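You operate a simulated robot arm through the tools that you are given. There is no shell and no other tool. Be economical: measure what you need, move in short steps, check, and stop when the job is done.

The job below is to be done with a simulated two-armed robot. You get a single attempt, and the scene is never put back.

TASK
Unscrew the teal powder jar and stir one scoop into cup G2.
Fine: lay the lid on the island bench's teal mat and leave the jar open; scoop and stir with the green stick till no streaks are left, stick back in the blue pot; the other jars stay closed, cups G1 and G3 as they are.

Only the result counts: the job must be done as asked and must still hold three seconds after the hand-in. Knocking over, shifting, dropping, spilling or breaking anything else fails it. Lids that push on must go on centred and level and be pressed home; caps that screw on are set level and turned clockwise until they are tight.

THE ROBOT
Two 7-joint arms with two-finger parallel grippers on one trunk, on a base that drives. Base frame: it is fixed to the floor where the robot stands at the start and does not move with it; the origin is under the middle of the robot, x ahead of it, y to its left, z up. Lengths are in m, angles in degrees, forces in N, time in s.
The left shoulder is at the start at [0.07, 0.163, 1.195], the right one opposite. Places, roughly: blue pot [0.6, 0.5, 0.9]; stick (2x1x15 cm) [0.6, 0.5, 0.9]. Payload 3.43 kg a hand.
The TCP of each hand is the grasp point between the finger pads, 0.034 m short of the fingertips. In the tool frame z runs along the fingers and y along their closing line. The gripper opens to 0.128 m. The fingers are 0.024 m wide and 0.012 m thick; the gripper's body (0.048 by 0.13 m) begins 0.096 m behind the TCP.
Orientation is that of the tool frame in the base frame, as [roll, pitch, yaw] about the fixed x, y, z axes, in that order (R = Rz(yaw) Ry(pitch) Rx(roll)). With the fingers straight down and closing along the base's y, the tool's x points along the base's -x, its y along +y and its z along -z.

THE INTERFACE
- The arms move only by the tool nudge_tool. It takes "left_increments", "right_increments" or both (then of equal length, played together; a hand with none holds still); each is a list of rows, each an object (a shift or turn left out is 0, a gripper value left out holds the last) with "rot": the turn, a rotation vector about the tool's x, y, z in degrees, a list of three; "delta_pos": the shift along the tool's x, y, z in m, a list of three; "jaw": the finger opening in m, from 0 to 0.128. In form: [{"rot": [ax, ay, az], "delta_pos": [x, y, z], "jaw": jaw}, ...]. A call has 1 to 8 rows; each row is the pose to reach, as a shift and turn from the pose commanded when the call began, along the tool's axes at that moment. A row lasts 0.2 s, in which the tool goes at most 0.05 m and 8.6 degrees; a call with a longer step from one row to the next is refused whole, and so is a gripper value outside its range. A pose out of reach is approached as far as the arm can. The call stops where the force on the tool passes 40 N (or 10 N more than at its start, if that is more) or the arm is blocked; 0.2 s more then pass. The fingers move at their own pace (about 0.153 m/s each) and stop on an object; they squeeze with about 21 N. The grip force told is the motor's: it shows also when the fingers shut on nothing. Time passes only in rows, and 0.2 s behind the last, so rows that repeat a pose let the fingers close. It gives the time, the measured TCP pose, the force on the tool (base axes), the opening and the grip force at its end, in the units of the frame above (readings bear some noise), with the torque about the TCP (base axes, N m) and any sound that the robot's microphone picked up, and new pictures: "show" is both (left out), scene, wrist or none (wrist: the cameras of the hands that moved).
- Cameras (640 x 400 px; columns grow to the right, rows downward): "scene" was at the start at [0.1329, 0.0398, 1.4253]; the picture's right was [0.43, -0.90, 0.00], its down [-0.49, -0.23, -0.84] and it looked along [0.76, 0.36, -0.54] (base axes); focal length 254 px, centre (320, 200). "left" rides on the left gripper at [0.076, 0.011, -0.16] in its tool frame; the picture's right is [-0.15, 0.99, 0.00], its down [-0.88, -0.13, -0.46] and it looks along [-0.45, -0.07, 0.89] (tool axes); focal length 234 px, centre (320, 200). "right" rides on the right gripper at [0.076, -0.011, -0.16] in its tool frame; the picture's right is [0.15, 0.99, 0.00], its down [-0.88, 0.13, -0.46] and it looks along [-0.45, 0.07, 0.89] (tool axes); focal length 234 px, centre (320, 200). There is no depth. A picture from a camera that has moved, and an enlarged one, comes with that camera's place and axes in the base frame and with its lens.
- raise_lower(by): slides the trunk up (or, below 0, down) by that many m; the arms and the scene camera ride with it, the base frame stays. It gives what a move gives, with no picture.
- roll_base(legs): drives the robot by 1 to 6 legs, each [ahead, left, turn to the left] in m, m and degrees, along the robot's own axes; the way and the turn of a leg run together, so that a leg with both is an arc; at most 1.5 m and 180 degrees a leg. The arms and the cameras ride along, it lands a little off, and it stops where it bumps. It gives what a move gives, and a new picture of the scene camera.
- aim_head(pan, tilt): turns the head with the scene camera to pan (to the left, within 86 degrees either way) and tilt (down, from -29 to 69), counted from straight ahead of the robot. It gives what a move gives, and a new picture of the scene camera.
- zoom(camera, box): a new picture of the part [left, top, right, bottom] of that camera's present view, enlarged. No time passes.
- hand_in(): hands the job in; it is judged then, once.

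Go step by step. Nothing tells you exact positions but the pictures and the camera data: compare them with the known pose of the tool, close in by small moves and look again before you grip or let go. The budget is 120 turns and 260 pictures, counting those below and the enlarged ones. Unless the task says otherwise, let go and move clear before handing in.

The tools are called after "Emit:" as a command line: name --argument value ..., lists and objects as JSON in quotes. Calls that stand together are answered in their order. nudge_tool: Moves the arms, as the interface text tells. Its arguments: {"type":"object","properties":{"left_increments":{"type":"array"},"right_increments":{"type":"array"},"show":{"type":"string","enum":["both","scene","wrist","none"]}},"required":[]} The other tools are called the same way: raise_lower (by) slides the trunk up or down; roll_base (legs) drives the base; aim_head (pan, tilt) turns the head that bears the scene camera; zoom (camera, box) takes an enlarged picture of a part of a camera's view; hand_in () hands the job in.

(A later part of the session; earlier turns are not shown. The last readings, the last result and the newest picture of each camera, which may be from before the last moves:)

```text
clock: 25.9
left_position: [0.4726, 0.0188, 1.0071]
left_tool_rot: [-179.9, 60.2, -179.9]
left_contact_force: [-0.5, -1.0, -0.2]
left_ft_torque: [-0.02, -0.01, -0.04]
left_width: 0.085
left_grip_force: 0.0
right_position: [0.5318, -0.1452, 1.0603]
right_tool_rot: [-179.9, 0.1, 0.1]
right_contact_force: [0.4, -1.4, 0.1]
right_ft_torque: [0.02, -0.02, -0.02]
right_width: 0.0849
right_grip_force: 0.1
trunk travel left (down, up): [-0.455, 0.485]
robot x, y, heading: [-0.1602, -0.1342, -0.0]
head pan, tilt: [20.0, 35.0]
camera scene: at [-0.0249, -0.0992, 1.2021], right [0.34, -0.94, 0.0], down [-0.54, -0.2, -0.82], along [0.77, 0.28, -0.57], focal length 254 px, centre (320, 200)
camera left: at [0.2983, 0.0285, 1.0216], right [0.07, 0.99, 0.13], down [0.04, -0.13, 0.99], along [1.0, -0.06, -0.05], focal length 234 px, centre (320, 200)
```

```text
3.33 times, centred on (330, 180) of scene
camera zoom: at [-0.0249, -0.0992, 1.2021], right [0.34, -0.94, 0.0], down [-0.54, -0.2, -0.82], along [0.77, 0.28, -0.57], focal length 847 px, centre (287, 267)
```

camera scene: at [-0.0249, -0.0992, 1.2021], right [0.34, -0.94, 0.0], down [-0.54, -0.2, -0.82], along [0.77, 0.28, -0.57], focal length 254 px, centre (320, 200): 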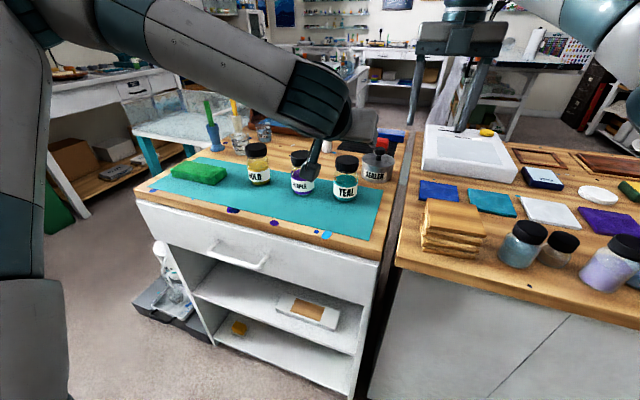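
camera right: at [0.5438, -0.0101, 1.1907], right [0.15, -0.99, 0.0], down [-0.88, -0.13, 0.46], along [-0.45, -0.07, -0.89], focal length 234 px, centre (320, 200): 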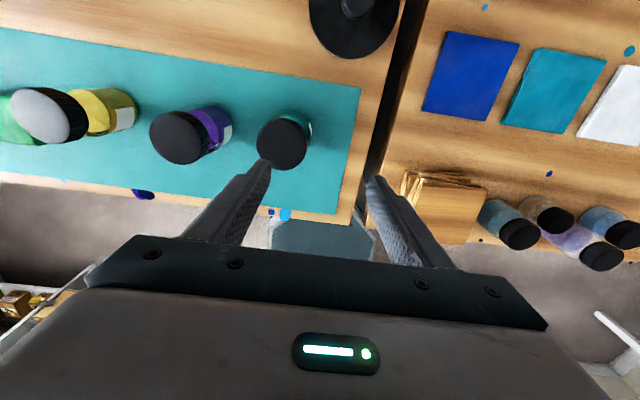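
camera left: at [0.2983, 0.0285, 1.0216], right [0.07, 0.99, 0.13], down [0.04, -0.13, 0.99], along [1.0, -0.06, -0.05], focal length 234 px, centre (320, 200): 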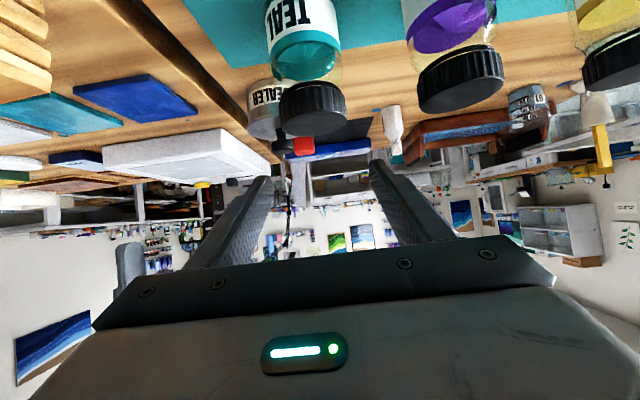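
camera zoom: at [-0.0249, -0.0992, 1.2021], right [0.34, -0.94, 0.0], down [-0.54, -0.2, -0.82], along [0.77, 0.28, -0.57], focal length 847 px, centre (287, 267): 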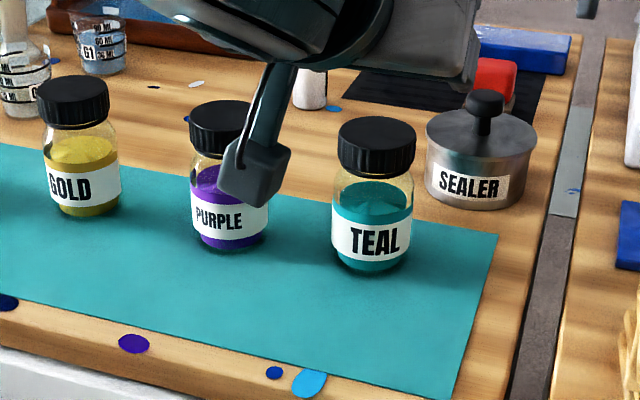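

The camera geometry puts the jar axis at y≈0.02, centred between the left fingers. I'll descend straight to grip height.

Emit:
nudge_tool --left_increments '[{"delta_pos": [0.026, 0.001, 0.016]}, {"delta_pos": [0.052, 0.001, 0.032]}, {"delta_pos": [0.078, 0.001, 0.048]}, {"delta_pos": [0.095, 0.001, 0.058]}, {"delta_pos": [0.103, 0.001, 0.063]}]'

Emit:
zoom --camera "scene" --box '[240, 120, 420, 240]'

```text
clock: 27.1
left_position: [0.4775, 0.0217, 0.8838]
left_tool_rot: [-179.9, 60.1, -179.7]
left_contact_force: [0.5, 0.3, 0.0]
left_ft_torque: [0.02, -0.02, 0.0]
left_width: 0.085
left_grip_force: 0.0
right_position: [0.5326, -0.1449, 1.0598]
right_tool_rot: [180.0, 0.1, 0.0]
right_contact_force: [-0.1, -0.1, 0.1]
right_ft_torque: [-0.01, -0.01, 0.04]
right_width: 0.0849
right_grip_force: 0.1
trunk travel left (down, up): [-0.455, 0.485]
robot x, y, heading: [-0.1566, -0.1322, 0.1]
head pan, tilt: [20.0, 35.0]
camera scene: at [-0.0232, -0.0988, 1.2019], right [0.34, -0.94, 0.0], down [-0.54, -0.2, -0.82], along [0.77, 0.28, -0.57], focal length 254 px, centre (320, 200)
camera left: at [0.3031, 0.0315, 0.8986], right [0.07, 0.99, 0.13], down [0.05, -0.13, 0.99], along [1.0, -0.06, -0.05], focal length 234 px, centre (320, 200)
```

scene: 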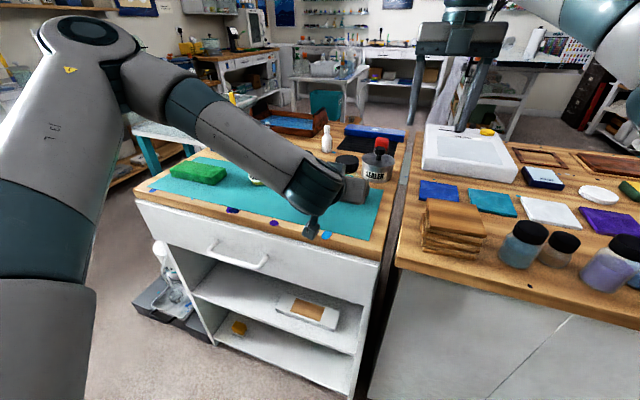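
left: 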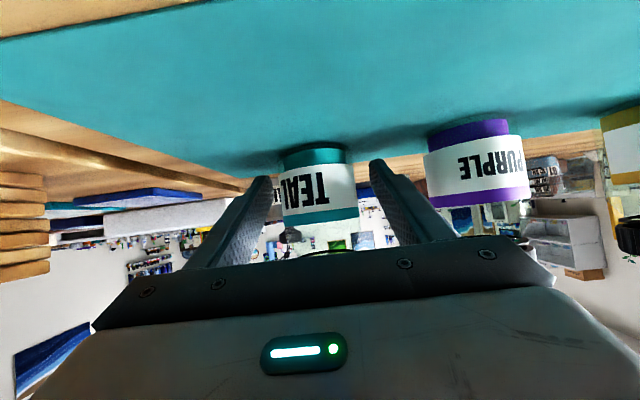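

```text
3.33 times, centred on (330, 180) of scene
camera zoom: at [-0.0232, -0.0988, 1.2019], right [0.34, -0.94, 0.0], down [-0.54, -0.2, -0.82], along [0.77, 0.28, -0.57], focal length 847 px, centre (287, 267)
```

zoom: 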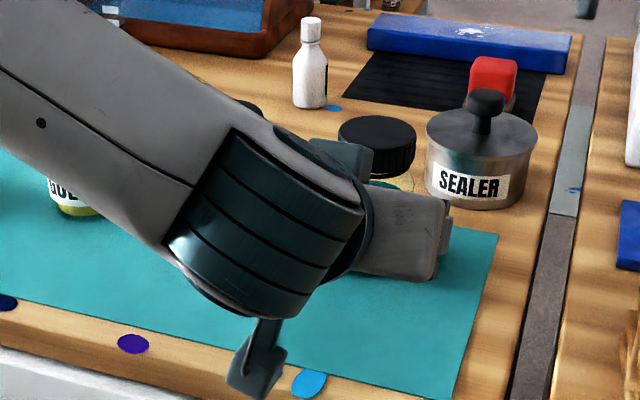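

The jar sits squarely between the left fingers and the other jars haven't been touched. I'll close the left gripper.

Emit:
nudge_tool --left_increments '[{"jaw": 0.04}, {"jaw": 0.04}, {"jaw": 0.04}]' --show "wrist"

```text
clock: 27.9
left_position: [0.4776, 0.0196, 0.8844]
left_tool_rot: [179.9, 60.0, -179.9]
left_contact_force: [-0.7, -1.1, 0.9]
left_ft_torque: [-0.03, 0.01, -0.01]
left_width: 0.0546
left_grip_force: 21.4
right_position: [0.5322, -0.1443, 1.0592]
right_tool_rot: [-180.0, 0.0, 0.0]
right_contact_force: [0.2, -0.8, -0.5]
right_ft_torque: [-0.01, -0.01, 0.0]
right_width: 0.0849
right_grip_force: 0.0
trunk travel left (down, up): [-0.455, 0.485]
robot x, y, heading: [-0.1581, -0.1302, 0.2]
head pan, tilt: [20.0, 35.0]
camera left: at [0.3027, 0.0314, 0.8989], right [0.07, 0.99, 0.13], down [0.05, -0.13, 0.99], along [1.0, -0.06, -0.05], focal length 234 px, centre (320, 200)
```

left: 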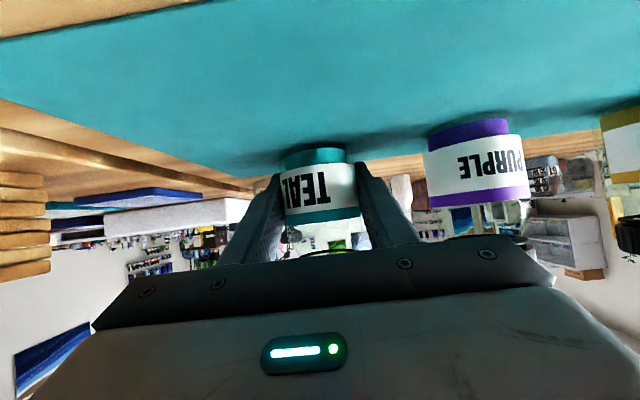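

The jar is held firmly. I'll bring the right hand back over the lid.

Emit:
nudge_tool --right_increments '[{"delta_pos": [-0.014, -0.04, 0]}, {"delta_pos": [-0.028, -0.08, 0]}, {"delta_pos": [-0.042, -0.12, 0]}, {"delta_pos": [-0.054, -0.163, 0]}]'

```text
clock: 28.9
left_position: [0.477, 0.0214, 0.8842]
left_tool_rot: [-179.7, 60.0, -179.6]
left_contact_force: [-0.8, 1.2, 1.9]
left_ft_torque: [0.15, -0.02, -0.01]
left_width: 0.0545
left_grip_force: 21.2
right_position: [0.476, 0.0211, 1.0575]
right_tool_rot: [179.9, 0.0, 0.0]
right_contact_force: [0.2, 0.3, -0.9]
right_ft_torque: [-0.04, -0.02, -0.01]
right_width: 0.085
right_grip_force: 0.0
trunk travel left (down, up): [-0.455, 0.485]
robot x, y, heading: [-0.1575, -0.1329, 0.0]
head pan, tilt: [20.0, 35.0]
camera scene: at [-0.0242, -0.097, 1.2019], right [0.34, -0.94, 0.0], down [-0.54, -0.2, -0.82], along [0.77, 0.28, -0.57], focal length 254 px, centre (320, 200)
camera right: at [0.5516, 0.0332, 1.2174], right [0.15, -0.99, 0.0], down [-0.88, -0.13, 0.46], along [-0.45, -0.07, -0.89], focal length 234 px, centre (320, 200)
```

scene: 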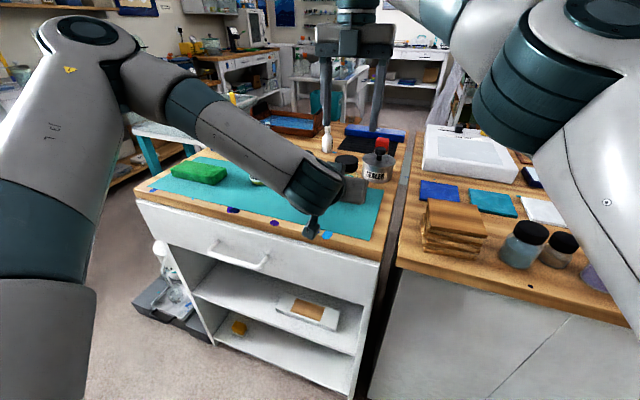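
right: 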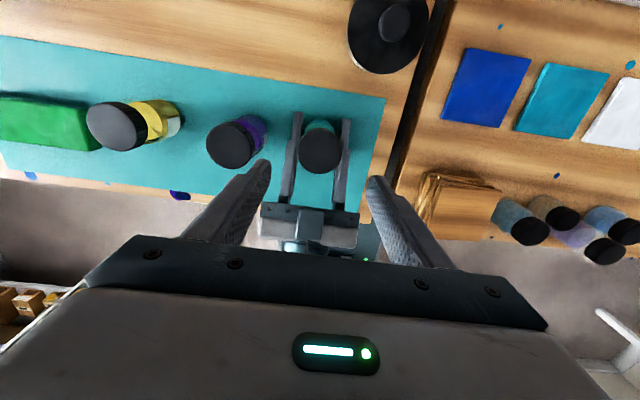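

Lid centred at (0.478, 0.021). I'll descend and grip it.

Emit:
nudge_tool --right_increments '[{"delta_pos": [0.002, 0, 0.035]}, {"delta_pos": [0.002, 0, 0.07]}, {"delta_pos": [0.002, 0, 0.094]}, {"delta_pos": [0.002, 0, 0.094], "jaw": 0.04}, {"delta_pos": [0.002, 0, 0.094], "jaw": 0.04}, {"delta_pos": [0.002, 0, 0.094], "jaw": 0.04}]'

```text
clock: 30.3
left_position: [0.4767, 0.0196, 0.8834]
left_tool_rot: [-179.9, 60.0, -179.7]
left_contact_force: [-2.7, -4.4, 0.8]
left_ft_torque: [0.3, -0.12, 0.01]
left_width: 0.0546
left_grip_force: 21.2
right_position: [0.4788, 0.021, 0.9653]
right_tool_rot: [180.0, 0.1, 0.1]
right_contact_force: [2.9, 5.2, 0.2]
right_ft_torque: [0.12, -0.08, 0.02]
right_width: 0.0503
right_grip_force: 20.8
trunk travel left (down, up): [-0.455, 0.485]
robot x, y, heading: [-0.1577, -0.1297, 0.0]
head pan, tilt: [20.0, 35.0]
camera scene: at [-0.0236, -0.0989, 1.2019], right [0.34, -0.94, 0.0], down [-0.54, -0.2, -0.82], along [0.77, 0.28, -0.57], focal length 254 px, centre (320, 200)
camera right: at [0.555, 0.0316, 1.126], right [0.15, -0.99, 0.0], down [-0.88, -0.13, 0.46], along [-0.45, -0.07, -0.89], focal length 234 px, centre (320, 200)
```

scene: 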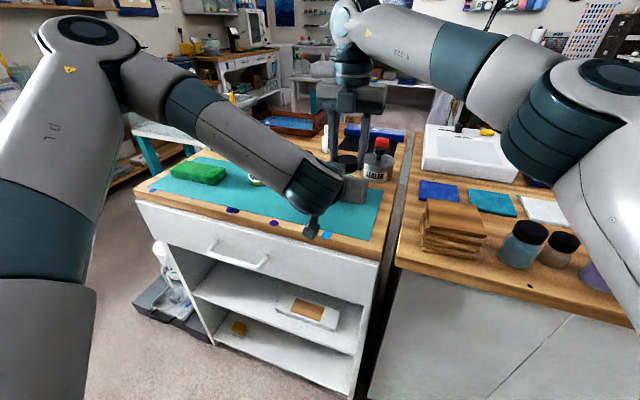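
right: 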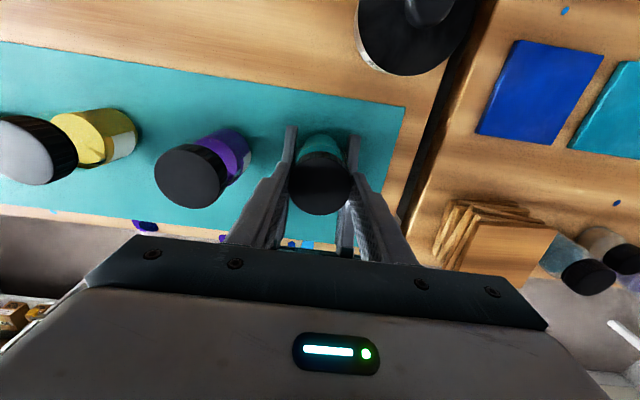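

Both hands hold. I'll unscrew the lid counter-clockwise with the right hand.

Emit:
nudge_tool --right_increments '[{"rot": [0, 0, -8]}, {"rot": [0, 0, -16]}, {"rot": [0, 0, -24]}, {"rot": [0, 0, -32]}, {"rot": [0, 0, -40]}]' --show "wrist"

Emit:
zoom --camera "left" --box '[220, 120, 420, 270]'

```text
clock: 31.5
left_position: [0.4774, 0.0206, 0.8839]
left_tool_rot: [-179.8, 60.0, -179.9]
left_contact_force: [5.1, -15.8, -1.8]
left_ft_torque: [0.61, -0.04, 0.04]
left_width: 0.0543
left_grip_force: 21.0
right_position: [0.4795, 0.0192, 0.9656]
right_tool_rot: [-179.8, -0.1, 40.2]
right_contact_force: [-5.7, 17.5, 4.2]
right_ft_torque: [0.7, 0.47, -0.08]
right_width: 0.0502
right_grip_force: 21.0
trunk travel left (down, up): [-0.455, 0.485]
robot x, y, heading: [-0.157, -0.1303, -0.1]
head pan, tilt: [20.0, 35.0]
camera right: at [0.5312, 0.0773, 1.1262], right [0.75, -0.66, 0.0], down [-0.59, -0.67, 0.45], along [-0.3, -0.34, -0.89], focal length 234 px, centre (320, 200)
```

right: 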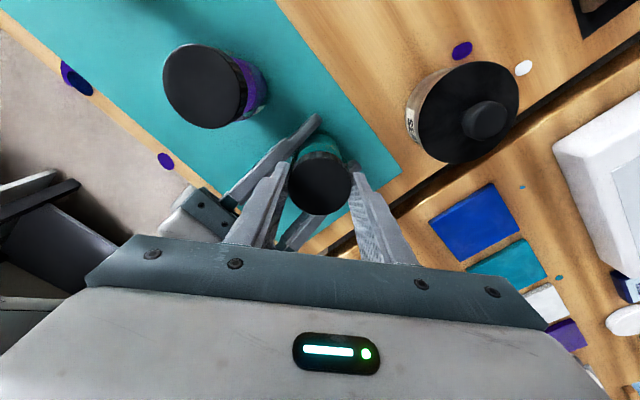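

```text
2.67 times, centred on (320, 195) of left
camera zoom: at [0.3025, 0.0312, 0.8989], right [0.07, 0.99, 0.13], down [0.05, -0.13, 0.99], along [1.0, -0.07, -0.05], focal length 624 px, centre (320, 213)
```

zoom: 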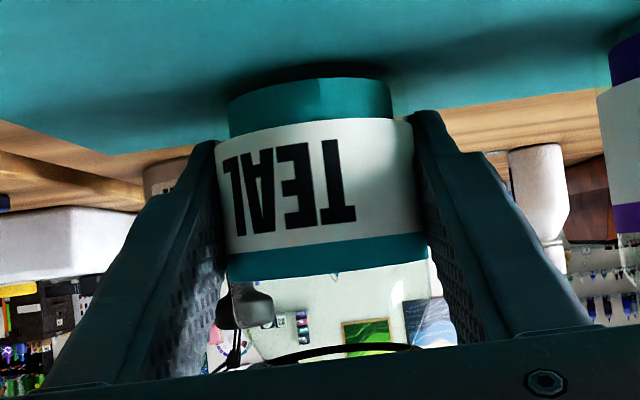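

The label stayed put, so the lid is turning against the jar. I'll continue, relieving the side force by a small shift.

Emit:
nudge_tool --right_increments '[{"rot": [0, 0, -8], "delta_pos": [0.001, -0.003, 0]}, {"rot": [0, 0, -16], "delta_pos": [0.001, -0.003, 0]}, {"rot": [0, 0, -24], "delta_pos": [0.001, -0.003, -0.0005]}, {"rot": [0, 0, -32], "delta_pos": [0.001, -0.003, -0.0005]}, {"rot": [0, 0, -40], "delta_pos": [0.001, -0.003, -0.0005]}, {"rot": [0, 0, -48], "delta_pos": [0.001, -0.003, -0.0005]}, {"rot": [0, 0, -56], "delta_pos": [0.001, -0.003, -0.001]}, {"rot": [0, 0, -64], "delta_pos": [0.001, -0.003, -0.001]}]' --show "wrist"

Emit:
zoom --camera "left" --box '[220, 120, 420, 270]'

```text
clock: 33.3
left_position: [0.4777, 0.0214, 0.8846]
left_tool_rot: [-180.0, 60.0, -179.9]
left_contact_force: [-9.9, -11.8, 1.0]
left_ft_torque: [0.45, -0.45, -0.04]
left_width: 0.0541
left_grip_force: 20.9
right_position: [0.4795, 0.0207, 0.9672]
right_tool_rot: [-180.0, 0.0, 104.2]
right_contact_force: [8.4, 10.2, 0.3]
right_ft_torque: [0.36, -0.3, -0.01]
right_width: 0.0502
right_grip_force: 21.2
trunk travel left (down, up): [-0.455, 0.485]
robot x, y, heading: [-0.157, -0.1296, 0.0]
head pan, tilt: [20.0, 35.0]
camera right: at [0.45, 0.092, 1.1274], right [0.92, 0.38, 0.0], down [0.34, -0.82, 0.46], along [0.18, -0.42, -0.89], focal length 234 px, centre (320, 200)
```

right: 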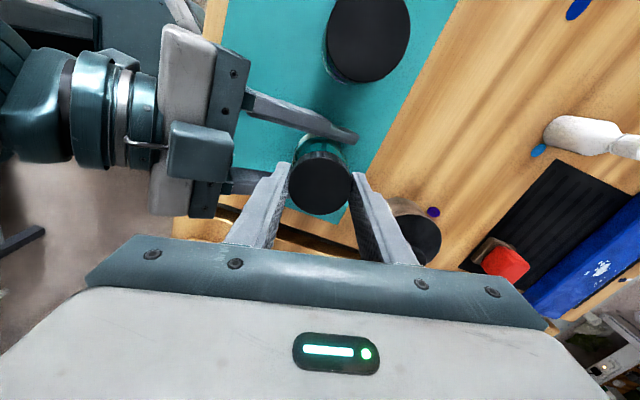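

```text
2.67 times, centred on (320, 195) of left
camera zoom: at [0.3027, 0.0315, 0.8989], right [0.07, 0.99, 0.13], down [0.05, -0.13, 0.99], along [1.0, -0.06, -0.05], focal length 624 px, centre (320, 213)
```

zoom: 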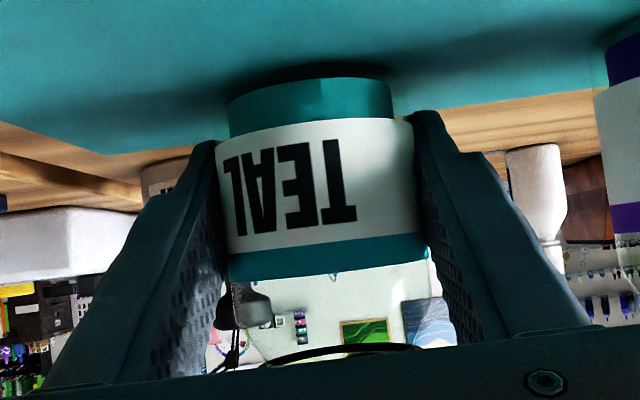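

The jar is still while the lid turns (about 104° so far). Continuing.

Emit:
nudge_tool --right_increments '[{"rot": [0, 0, -8], "delta_pos": [0.001, 0.002, 0]}, {"rot": [0, 0, -16], "delta_pos": [0.001, 0.002, 0]}, {"rot": [0, 0, -24], "delta_pos": [0.001, 0.002, -0.0005]}, {"rot": [0, 0, -32], "delta_pos": [0.001, 0.002, -0.0005]}, {"rot": [0, 0, -40], "delta_pos": [0.001, 0.002, -0.0005]}, {"rot": [0, 0, -48], "delta_pos": [0.001, 0.002, -0.0005]}, {"rot": [0, 0, -56], "delta_pos": [0.001, 0.002, -0.001]}, {"rot": [0, 0, -64], "delta_pos": [0.001, 0.002, -0.001]}]' --show "wrist"

Emit:
nudge_tool --right_increments '[{"rot": [0, 0, -8]}, {"rot": [0, 0, -16]}, {"rot": [0, 0, -24], "delta_pos": [0, 0, -0.0005]}, {"rot": [0, 0, -32], "delta_pos": [0, 0, -0.0005]}, {"rot": [0, 0, -40], "delta_pos": [0, 0, -0.0005]}, {"rot": [0, 0, -48], "delta_pos": [0, 0, -0.001]}, {"rot": [0, 0, -56], "delta_pos": [0, 0, -0.001]}, {"rot": [0, 0, -64], "delta_pos": [0, 0, -0.001]}]' --show "none"

Emit:
zoom --camera "left" --box '[220, 120, 420, 270]'

```text
clock: 35.1
left_position: [0.4772, 0.0217, 0.8834]
left_tool_rot: [-179.8, 60.1, -179.7]
left_contact_force: [14.4, 17.8, -0.1]
left_ft_torque: [-0.48, 0.35, 0.11]
left_width: 0.0539
left_grip_force: 20.8
right_position: [0.4804, 0.0225, 0.9686]
right_tool_rot: [-179.8, 0.0, 168.3]
right_contact_force: [-13.0, -14.7, 4.9]
right_ft_torque: [-0.67, 0.74, -0.07]
right_width: 0.0501
right_grip_force: 20.8
trunk travel left (down, up): [-0.455, 0.485]
robot x, y, heading: [-0.1598, -0.1314, -0.0]
head pan, tilt: [20.0, 35.0]
camera right: at [0.4049, 0.0276, 1.1279], right [0.06, 1.0, 0.0], down [0.89, -0.05, 0.46], along [0.45, -0.03, -0.89], focal length 234 px, centre (320, 200)
```

right: 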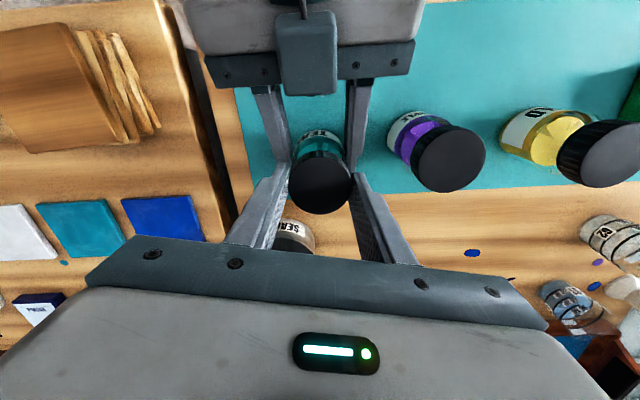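

```text
clock: 36.9
left_position: [0.4777, 0.0194, 0.8825]
left_tool_rot: [-179.9, 60.0, -179.8]
left_contact_force: [2.9, 10.9, 1.0]
left_ft_torque: [-0.68, 0.12, 0.18]
left_width: 0.0541
left_grip_force: 21.0
right_position: [0.4806, 0.0237, 0.9667]
right_tool_rot: [179.9, -0.1, -127.8]
right_contact_force: [-3.3, -11.1, -1.9]
right_ft_torque: [-0.24, 0.06, -0.15]
right_width: 0.0503
right_grip_force: 20.8
trunk travel left (down, up): [-0.455, 0.485]
robot x, y, heading: [-0.1604, -0.1315, 0.2]
head pan, tilt: [20.0, 35.0]
```

```text
2.67 times, centred on (320, 195) of left
camera zoom: at [0.3028, 0.0312, 0.8988], right [0.07, 0.99, 0.13], down [0.05, -0.13, 0.99], along [1.0, -0.07, -0.05], focal length 624 px, centre (320, 213)
```

zoom: 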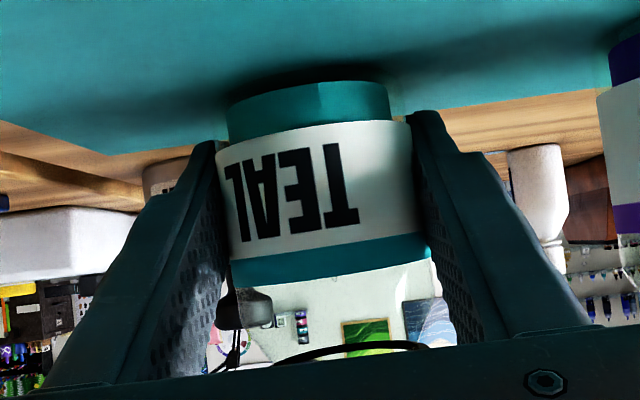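

The lid has turned 232° and the jar is leaning very slightly. I'll relieve the side load and continue.

Emit:
nudge_tool --right_increments '[{"rot": [0, 0, -8], "delta_pos": [0.0016, -0.0012, 0]}, {"rot": [0, 0, -16], "delta_pos": [0.0016, -0.0012, 0]}, {"rot": [0, 0, -24], "delta_pos": [0.0016, -0.0012, -0.0005]}, {"rot": [0, 0, -32], "delta_pos": [0.0016, -0.0012, -0.0005]}, {"rot": [0, 0, -40], "delta_pos": [0.0016, -0.0012, -0.001]}, {"rot": [0, 0, -48], "delta_pos": [0.0016, -0.0012, -0.001]}, {"rot": [0, 0, -56], "delta_pos": [0.0016, -0.0012, -0.001]}, {"rot": [0, 0, -64], "delta_pos": [0.0016, -0.0012, -0.001]}]' --show "wrist"

Emit:
zoom --camera "left" --box '[220, 120, 420, 270]'

Emit:
zoom --camera "scene" --box '[270, 60, 450, 240]'

```text
clock: 37.8
left_position: [0.4722, 0.0055, 0.8838]
left_tool_rot: [179.6, 59.8, 177.5]
left_contact_force: [-2.9, -1.5, 1.0]
left_ft_torque: [0.24, -0.69, 0.02]
left_width: 0.0547
left_grip_force: 12.2
right_position: [0.4519, -0.0079, 0.9341]
right_tool_rot: [178.6, 5.0, -114.0]
right_contact_force: [3.3, -0.7, 6.7]
right_ft_torque: [-0.36, 0.73, -0.01]
right_width: 0.0537
right_grip_force: 21.2
right hand out of reach, approached as far as the arm can: row 1, 2, 3, 4
trunk travel left (down, up): [-0.455, 0.485]
robot x, y, heading: [-0.1563, -0.1277, -0.1]
head pan, tilt: [20.0, 35.0]
stopped in row 4 (left hand): the force on the tool passed its limit (the readings are from after the stop); the commanded pose is now the measured one
camera right: at [0.4312, -0.0959, 1.0872], right [-0.96, 0.27, 0.01], down [0.23, 0.81, 0.54], along [0.13, 0.52, -0.84], focal length 234 px, centre (320, 200)
```

right: 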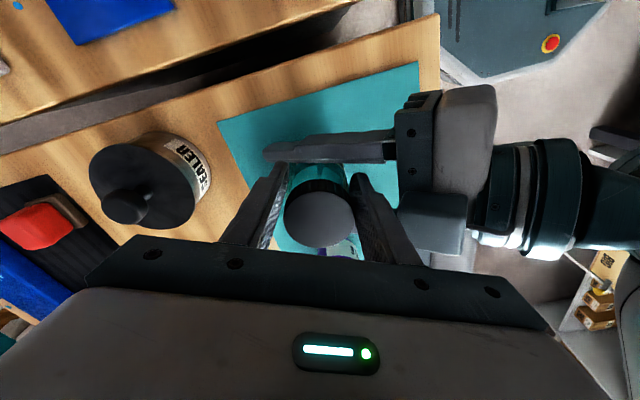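

```text
2.67 times, centred on (320, 195) of left
camera zoom: at [0.2978, 0.0235, 0.8997], right [0.11, 0.99, 0.13], down [0.04, -0.14, 0.99], along [0.99, -0.1, -0.06], focal length 624 px, centre (320, 213)
```

zoom: 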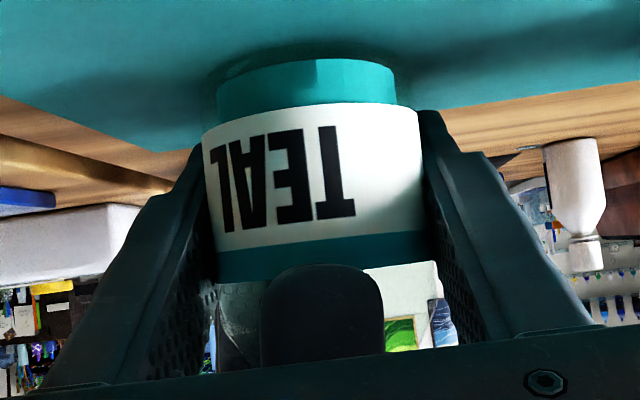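

```text
2.22 times, centred on (360, 150) of scene
camera zoom: at [-0.0234, -0.1029, 1.2017], right [0.34, -0.94, 0.0], down [-0.54, -0.19, -0.82], along [0.77, 0.28, -0.57], focal length 564 px, centre (231, 311)
```

zoom: 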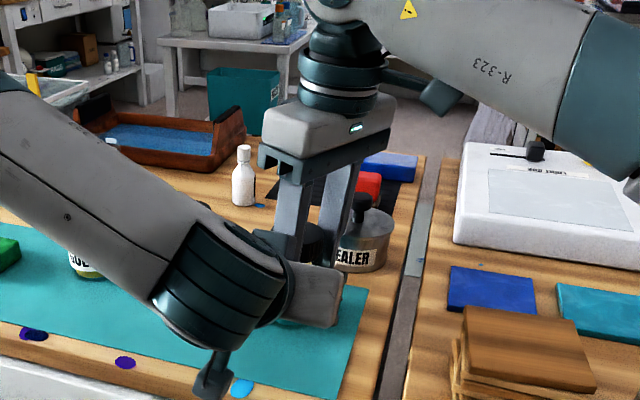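

The right wrist hit its joint limit and lurched, pushing the jar about 1.5 cm. The jar is still upright and held. I'll gently release the right hand by a small opening, then lift straight up.

Emit:
nudge_tool --right_increments '[{"jaw": 0.068}, {"jaw": 0.068}, {"jaw": 0.068}]'

Emit:
zoom --camera "left" --box '[170, 100, 470, 300]'

```text
clock: 38.6
left_position: [0.4711, 0.0103, 0.8847]
left_tool_rot: [179.9, 59.7, 177.9]
left_contact_force: [-25.2, 1.7, 4.5]
left_ft_torque: [0.04, -1.84, -0.33]
left_width: 0.0539
left_grip_force: 21.3
right_position: [0.4537, -0.0036, 0.9348]
right_tool_rot: [178.6, 5.0, -114.0]
right_contact_force: [22.9, -0.9, -0.6]
right_ft_torque: [0.02, 0.91, -0.02]
right_width: 0.0559
right_grip_force: 0.0
trunk travel left (down, up): [-0.455, 0.485]
robot x, y, heading: [-0.1546, -0.1329, 0.2]
head pan, tilt: [20.0, 35.0]
camera scene: at [-0.024, -0.0986, 1.2019], right [0.34, -0.94, 0.0], down [-0.54, -0.2, -0.82], along [0.77, 0.28, -0.57], focal length 254 px, centre (320, 200)
camera right: at [0.4308, -0.0912, 1.087], right [-0.96, 0.27, 0.01], down [0.23, 0.81, 0.53], along [0.13, 0.52, -0.85], focal length 234 px, centre (320, 200)
```

scene: 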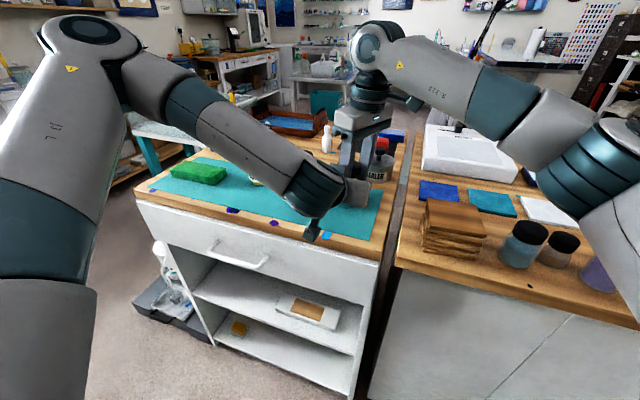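
right: 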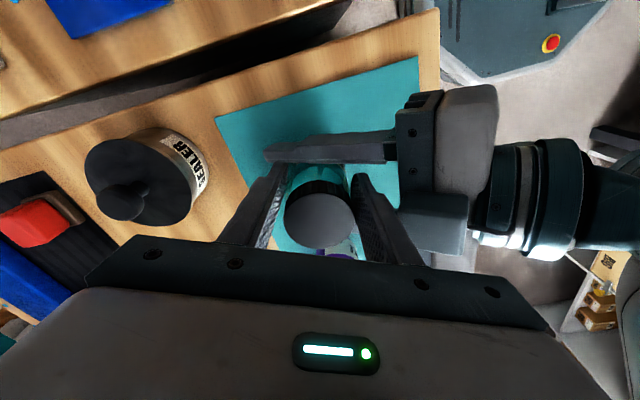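

```text
2.00 times, centred on (320, 200) of left
camera zoom: at [0.2969, 0.0275, 0.8994], right [0.11, 0.99, 0.13], down [0.04, -0.13, 0.99], along [0.99, -0.1, -0.06], focal length 468 px, centre (320, 200)
```

zoom: 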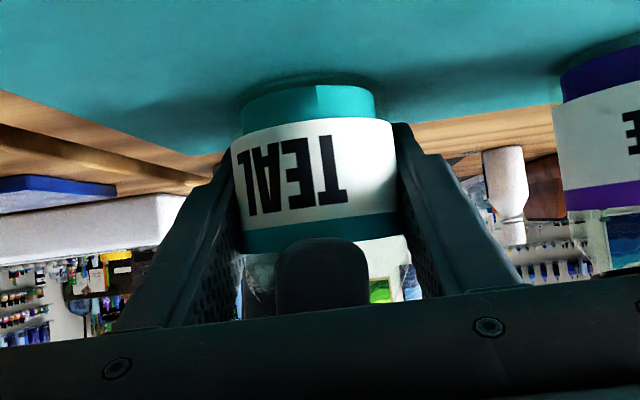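

The right finger is wedged against the left gripper body but it has released the lid. I'll pull up along its own axis in small steps.

Emit:
nudge_tool --right_increments '[{"delta_pos": [0, 0, -0.01]}, {"delta_pos": [0, 0, -0.02]}, {"delta_pos": [0, 0, -0.03]}]'

Emit:
zoom --camera "left" --box '[170, 100, 470, 300]'

```text
clock: 39.4
left_position: [0.4714, 0.0082, 0.8839]
left_tool_rot: [179.9, 59.9, 177.9]
left_contact_force: [-27.9, -2.1, 13.9]
left_ft_torque: [0.04, -1.47, -0.15]
left_width: 0.0539
left_grip_force: 21.0
right_position: [0.4522, -0.0052, 0.9537]
right_tool_rot: [178.7, 5.0, -113.9]
right_contact_force: [26.9, 1.5, -13.8]
right_ft_torque: [-0.11, -0.17, -0.25]
right_width: 0.0538
right_grip_force: 0.0
right hand out of reach, approached as far as the arm can: row 3
trunk travel left (down, up): [-0.455, 0.485]
robot x, y, heading: [-0.1585, -0.1285, -0.1]
head pan, tilt: [20.0, 35.0]
camera scene: at [-0.0233, -0.099, 1.2019], right [0.34, -0.94, 0.0], down [-0.54, -0.2, -0.82], along [0.77, 0.28, -0.57], focal length 254 px, centre (320, 200)
camera right: at [0.4304, -0.0928, 1.1072], right [-0.96, 0.27, 0.01], down [0.23, 0.81, 0.53], along [0.13, 0.52, -0.85], focal length 234 px, centre (320, 200)
```

scene: 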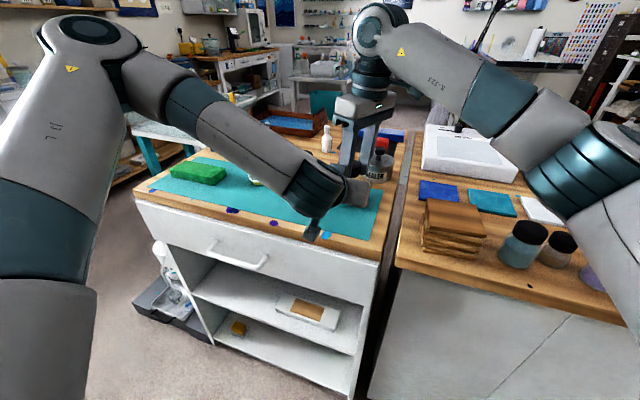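
right: 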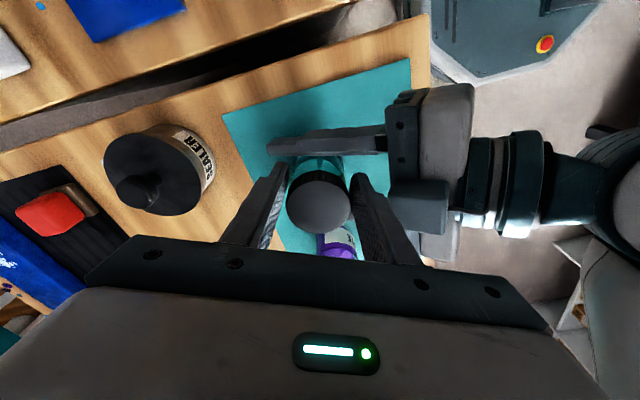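

```text
2.00 times, centred on (320, 200) of left
camera zoom: at [0.2977, 0.0269, 0.8993], right [0.11, 0.99, 0.13], down [0.04, -0.13, 0.99], along [0.99, -0.1, -0.06], focal length 468 px, centre (320, 200)
```

zoom: 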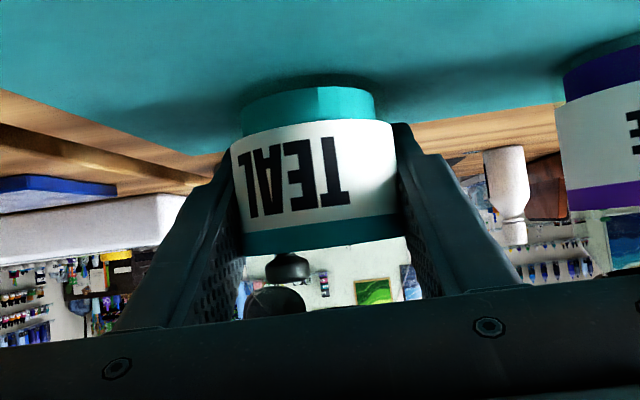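

It's sliding up. I'll keep lifting with a few mm shift forward to unwedge.

Emit:
nudge_tool --right_increments '[{"delta_pos": [-0.002, -0.004, -0.008]}, {"delta_pos": [-0.002, -0.004, -0.016]}, {"delta_pos": [-0.002, -0.004, -0.024]}, {"delta_pos": [-0.002, -0.004, -0.034]}]'

```text
clock: 40.4
left_position: [0.472, 0.0117, 0.8828]
left_tool_rot: [179.8, 59.8, 178.2]
left_contact_force: [0.7, 0.9, 0.6]
left_ft_torque: [0.06, 0.03, -0.01]
left_width: 0.0538
left_grip_force: 20.7
right_position: [0.4499, -0.0267, 0.9834]
right_tool_rot: [178.1, 5.1, -114.2]
right_contact_force: [0.4, 0.5, 0.6]
right_ft_torque: [0.04, 0.0, -0.02]
right_width: 0.068
right_grip_force: 0.0
right hand out of reach, approached as far as the arm can: row 1, 2, 3, 4
trunk travel left (down, up): [-0.455, 0.485]
robot x, y, heading: [-0.1598, -0.1289, -0.1]
head pan, tilt: [20.0, 35.0]
camera scene: at [-0.0243, -0.1002, 1.2021], right [0.34, -0.94, 0.0], down [-0.54, -0.2, -0.82], along [0.77, 0.28, -0.57], focal length 254 px, centre (320, 200)
camera right: at [0.4283, -0.1141, 1.1354], right [-0.96, 0.27, 0.02], down [0.24, 0.81, 0.54], along [0.13, 0.52, -0.84], focal length 234 px, centre (320, 200)
```

scene: 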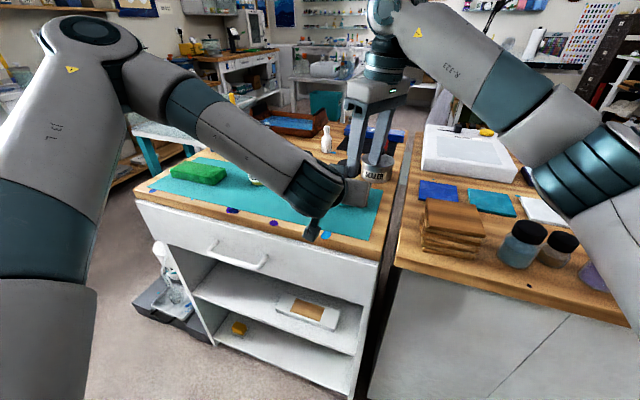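
right: 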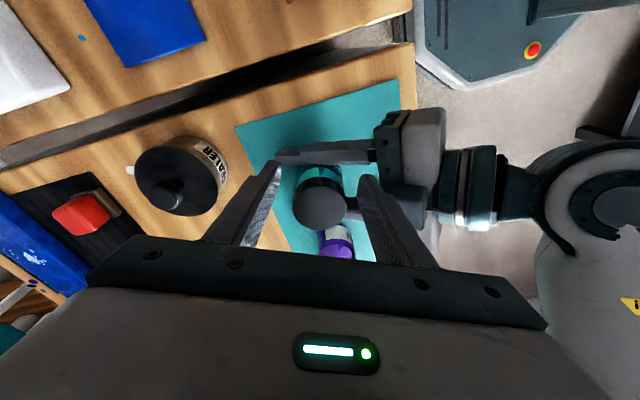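

The right hand is free and the jar with its lid still stands in the left grip. I'll level the right tool and raise it, then unwind it clockwise.

Emit:
nudge_tool --right_increments '[{"rot": [1.9, 5, 0], "delta_pos": [0, 0, -0.02]}, {"rot": [1.9, 5, 0], "delta_pos": [0, 0, -0.04]}, {"rot": [1.9, 5, 0], "delta_pos": [0, 0, -0.06]}]' --show "none"

Emit:
nudge_tool --right_increments '[{"rot": [0, 0, 8.5]}, {"rot": [0, 0, 17]}, {"rot": [0, 0, 25.5]}, {"rot": [0, 0, 34]}, {"rot": [0, 0, 42.5]}, {"rot": [0, 0, 51]}, {"rot": [0, 0, 59.5]}, {"rot": [0, 0, 68]}]'

```text
clock: 41.2
left_position: [0.4725, 0.0097, 0.8834]
left_tool_rot: [179.9, 59.9, 178.0]
left_contact_force: [0.3, 0.0, -0.8]
left_ft_torque: [-0.03, 0.0, 0.04]
left_width: 0.0538
left_grip_force: 21.1
right_position: [0.4293, -0.0332, 1.0312]
right_tool_rot: [-179.5, 0.1, -113.7]
right_contact_force: [0.4, -0.3, 0.1]
right_ft_torque: [-0.01, -0.02, 0.01]
right_width: 0.0679
right_grip_force: 0.1
right hand out of reach, approached as far as the arm can: row 1, 2, 3
trunk travel left (down, up): [-0.455, 0.485]
robot x, y, heading: [-0.1537, -0.1296, -0.1]
head pan, tilt: [20.0, 35.0]
```

```text
clock: 43.0
left_position: [0.472, 0.0098, 0.8846]
left_tool_rot: [180.0, 59.8, 178.0]
left_contact_force: [-0.4, -0.1, -1.4]
left_ft_torque: [0.0, -0.04, 0.02]
left_width: 0.0537
left_grip_force: 20.6
right_position: [0.4282, -0.0348, 1.0319]
right_tool_rot: [-179.8, 0.4, 178.1]
right_contact_force: [0.1, 0.3, 0.4]
right_ft_torque: [0.01, 0.0, 0.04]
right_width: 0.0678
right_grip_force: 0.1
trunk travel left (down, up): [-0.455, 0.485]
robot x, y, heading: [-0.1577, -0.1339, 0.1]
head pan, tilt: [20.0, 35.0]
camera scene: at [-0.0233, -0.0989, 1.2019], right [0.34, -0.94, 0.0], down [-0.54, -0.2, -0.82], along [0.77, 0.28, -0.57], focal length 254 px, centre (320, 200)
camera right: at [0.3509, -0.0425, 1.1926], right [-0.11, 0.99, 0.0], down [0.88, 0.1, 0.46], along [0.46, 0.05, -0.89], focal length 234 px, centre (320, 200)
```

scene: 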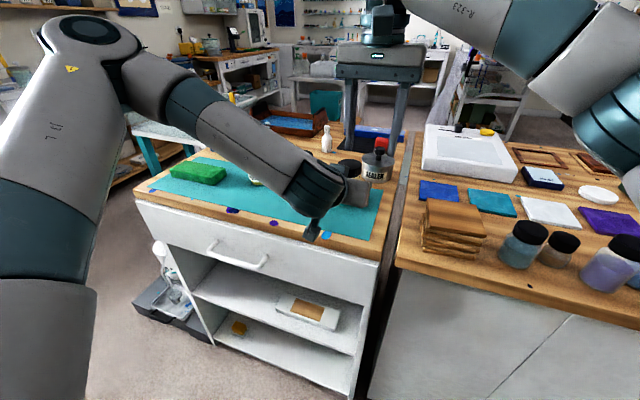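
right: 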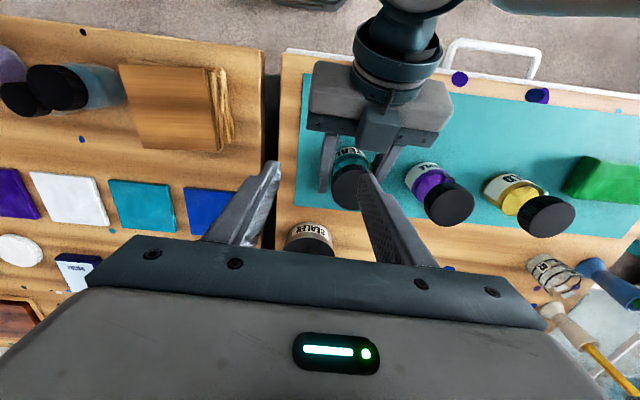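

The right hand is unwound and level. I'll check the jar and lid closely.

Emit:
zoom --camera "right" --box '[280, 100, 480, 260]'

Emit:
zoom --camera "scene" --box '[290, 120, 410, 240]'

Emit:
zoom --camera "left" --box '[220, 100, 420, 300]'

```text
2.50 times, centred on (380, 180) of right
camera zoom: at [0.3509, -0.0425, 1.1926], right [-0.11, 0.99, 0.0], down [0.88, 0.1, 0.46], along [0.46, 0.05, -0.89], focal length 585 px, centre (170, 250)
```

zoom: 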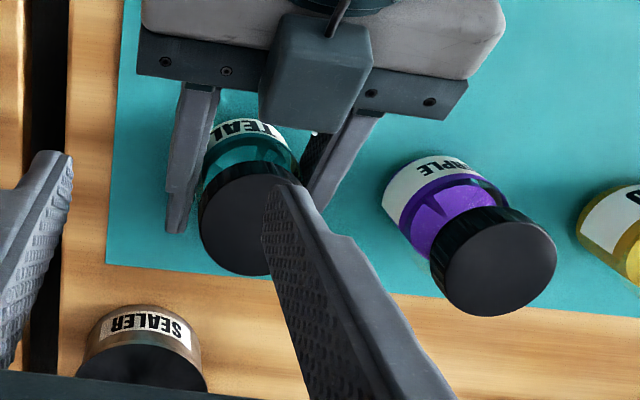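

```text
3.33 times, centred on (350, 180) of scene
camera zoom: at [-0.0233, -0.0989, 1.2019], right [0.34, -0.94, 0.0], down [-0.54, -0.2, -0.82], along [0.77, 0.28, -0.57], focal length 847 px, centre (220, 267)
```

zoom: 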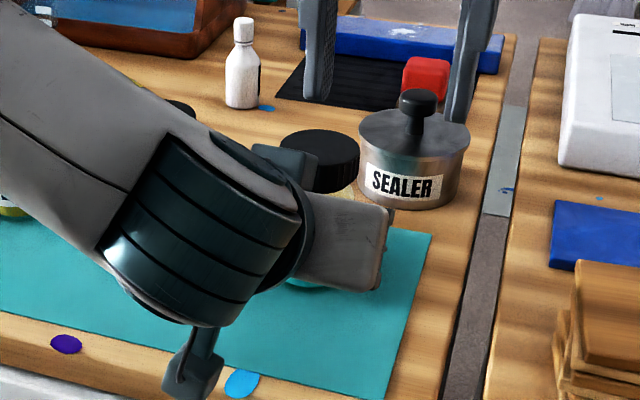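

```text
2.00 times, centred on (320, 200) of left
camera zoom: at [0.2978, 0.0272, 0.8992], right [0.11, 0.99, 0.13], down [0.04, -0.13, 0.99], along [0.99, -0.1, -0.06], focal length 468 px, centre (320, 200)
```

zoom: 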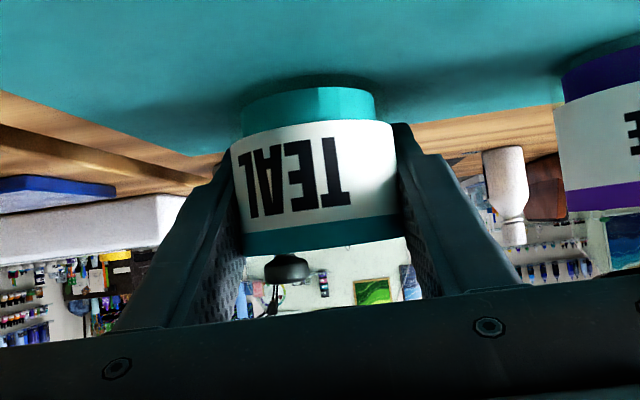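

The lid is now at about (0.459, 0.009), about 1.3 cm back in the left fingers. I'll re-seat the left grip around the jar axis while unwinding the right wrist.

Emit:
nudge_tool --left_increments '[{"jaw": 0.075}, {"jaw": 0.075}, {"delta_pos": [0.003, 0, -0.0055]}, {"delta_pos": [0.0065, 0, -0.0113]}, {"delta_pos": [0.0065, 0, -0.0113]}, {"delta_pos": [0.0065, 0, -0.0113]}, {"delta_pos": [0.0065, 0, -0.0113]}, {"delta_pos": [0.0065, 0, -0.0113]}]' --right_increments '[{"rot": [0, 0, 8.5]}, {"rot": [0, 0, 17]}, {"rot": [0, 0, 25.5]}, {"rot": [0, 0, 34]}, {"rot": [0, 0, 42.5]}, {"rot": [0, 0, 51]}, {"rot": [0, 0, 59.5]}, {"rot": [0, 0, 68]}]'

Emit:
zoom --camera "left" --box '[220, 100, 420, 300]'

```text
clock: 44.8
left_position: [0.459, 0.0104, 0.8836]
left_tool_rot: [-180.0, 59.7, 178.0]
left_contact_force: [-0.3, 0.2, 0.0]
left_ft_torque: [0.03, -0.01, 0.0]
left_width: 0.075
left_grip_force: 0.0
right_position: [0.4273, -0.0342, 1.0349]
right_tool_rot: [179.7, 0.4, 110.1]
right_contact_force: [0.6, -0.1, -0.7]
right_ft_torque: [0.01, -0.02, 0.0]
right_width: 0.0681
right_grip_force: 0.1
trunk travel left (down, up): [-0.455, 0.485]
robot x, y, heading: [-0.159, -0.1254, 0.1]
head pan, tilt: [20.0, 35.0]
camera scene: at [-0.0234, -0.0989, 1.2019], right [0.34, -0.94, 0.0], down [-0.54, -0.2, -0.82], along [0.77, 0.28, -0.57], focal length 254 px, centre (320, 200)
camera right: at [0.3893, 0.0343, 1.1935], right [0.88, 0.48, 0.0], down [0.42, -0.78, 0.46], along [0.22, -0.4, -0.89], focal length 234 px, centre (320, 200)
camera left: at [0.2848, 0.0274, 0.8994], right [0.11, 0.99, 0.13], down [0.04, -0.13, 0.99], along [0.99, -0.1, -0.06], focal length 234 px, centre (320, 200)
```

scene: 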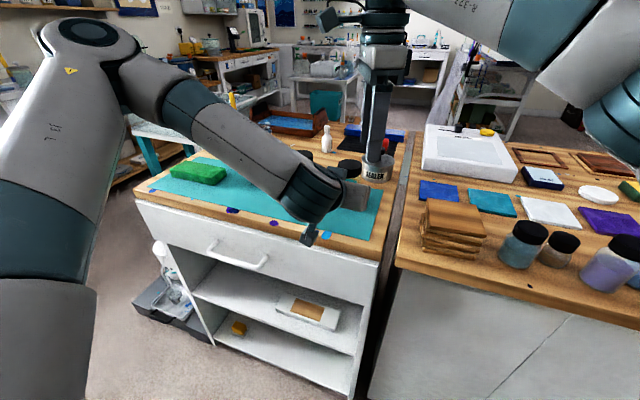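
right: 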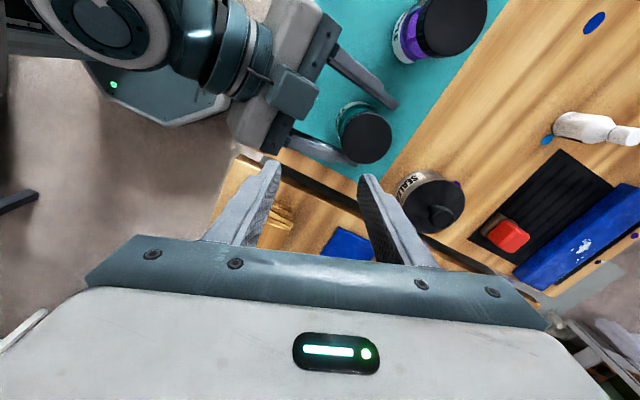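
left: 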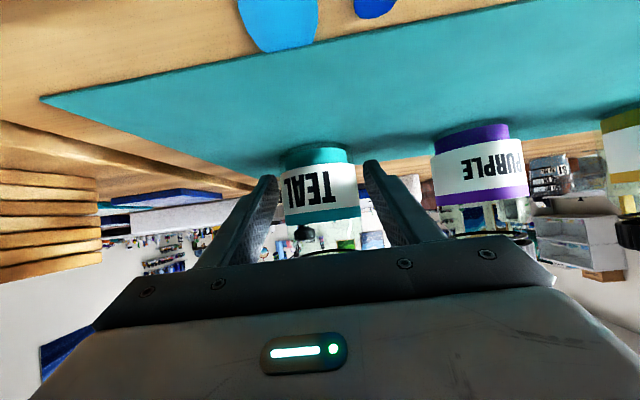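

```text
2.00 times, centred on (320, 200) of left
camera zoom: at [0.2848, 0.0274, 0.8994], right [0.11, 0.99, 0.13], down [0.04, -0.13, 0.99], along [0.99, -0.1, -0.06], focal length 468 px, centre (320, 200)
```

zoom: 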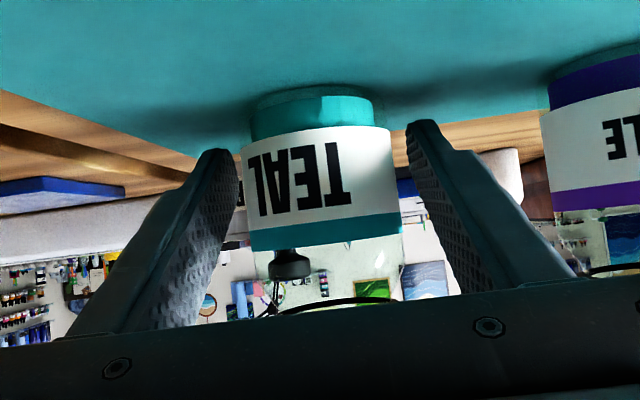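

The jar is upright and centred at about (0.458, 0.0105). I'll close the left grip and bring the right hand over the lid while unwinding it further.

Emit:
nudge_tool --left_increments '[{"jaw": 0.04}, {"jaw": 0.04}, {"jaw": 0.04}, {"jaw": 0.04}, {"jaw": 0.04}, {"jaw": 0.04}, {"jaw": 0.04}, {"jaw": 0.04}]' --right_increments '[{"rot": [0, 0, 8.5], "delta_pos": [0.005, 0.008, -0.01]}, {"rot": [0, 0, 17], "delta_pos": [0.01, 0.016, -0.02]}, {"rot": [0, 0, 25.5], "delta_pos": [0.015, 0.024, -0.02]}, {"rot": [0, 0, 34], "delta_pos": [0.02, 0.03, -0.02]}, {"rot": [0, 0, 42.5], "delta_pos": [0.025, 0.035, -0.02]}, {"rot": [0, 0, 51], "delta_pos": [0.03, 0.04, -0.02]}, {"rot": [0, 0, 59.5], "delta_pos": [0.0316, 0.0446, -0.02]}, {"rot": [0, 0, 68], "delta_pos": [0.0316, 0.0446, -0.02]}]' --show "none"

Emit:
nudge_tool --right_increments '[{"rot": [0, 0, 8.5]}, {"rot": [0, 0, 17]}, {"rot": [0, 0, 25.5]}, {"rot": [0, 0, 34]}, {"rot": [0, 0, 42.5]}]' --show "wrist"

Emit:
zoom --camera "left" --box '[220, 100, 420, 300]'

```text
clock: 46.6
left_position: [0.4599, 0.0087, 0.8842]
left_tool_rot: [-180.0, 59.7, 178.1]
left_contact_force: [-0.1, 0.4, 0.5]
left_ft_torque: [0.02, -0.02, 0.03]
left_width: 0.0538
left_grip_force: 20.8
right_position: [0.4576, 0.0113, 1.0531]
right_tool_rot: [179.6, -0.3, 42.1]
right_contact_force: [0.1, -0.1, 0.8]
right_ft_torque: [0.02, 0.05, -0.04]
right_width: 0.0677
right_grip_force: 0.1
trunk travel left (down, up): [-0.455, 0.485]
robot x, y, heading: [-0.1578, -0.1292, 0.1]
head pan, tilt: [20.0, 35.0]
```

```text
clock: 47.8
left_position: [0.4582, 0.0105, 0.8824]
left_tool_rot: [179.9, 59.7, 178.1]
left_contact_force: [0.4, 0.3, -0.2]
left_ft_torque: [0.0, 0.01, 0.02]
left_width: 0.0536
left_grip_force: 21.1
right_position: [0.4582, 0.0104, 1.0534]
right_tool_rot: [179.8, -0.4, -0.5]
right_contact_force: [0.6, 0.1, 0.5]
right_ft_torque: [0.01, -0.03, 0.04]
right_width: 0.068
right_grip_force: 0.1
trunk travel left (down, up): [-0.455, 0.485]
robot x, y, heading: [-0.1615, -0.128, 0.3]
head pan, tilt: [20.0, 35.0]
camera right: at [0.5339, 0.0218, 1.2137], right [0.14, -0.99, 0.0], down [-0.88, -0.12, 0.45], along [-0.45, -0.07, -0.89], focal length 234 px, centre (320, 200)
```

right: 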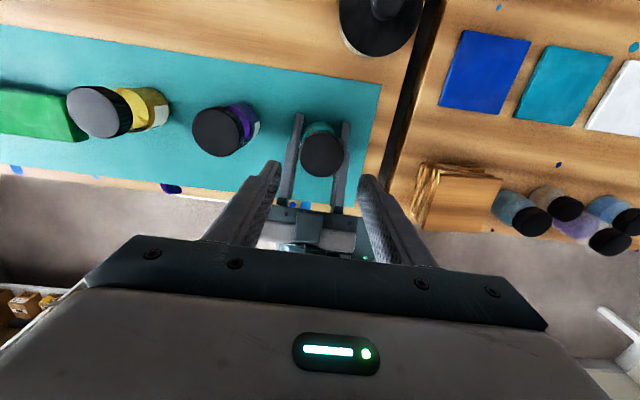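

```text
2.00 times, centred on (320, 200) of left
camera zoom: at [0.2848, 0.0275, 0.8994], right [0.11, 0.99, 0.13], down [0.04, -0.13, 0.99], along [0.99, -0.1, -0.06], focal length 468 px, centre (320, 200)
```

zoom: 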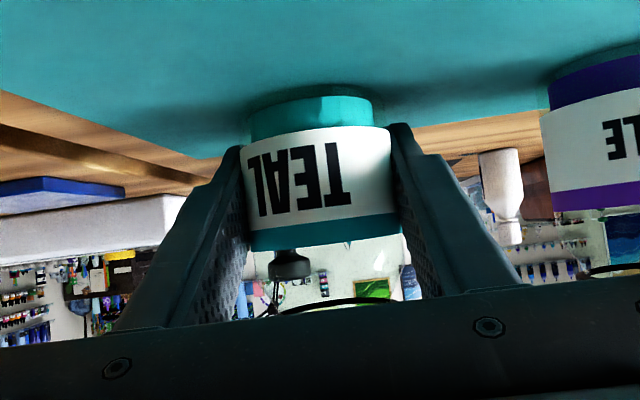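

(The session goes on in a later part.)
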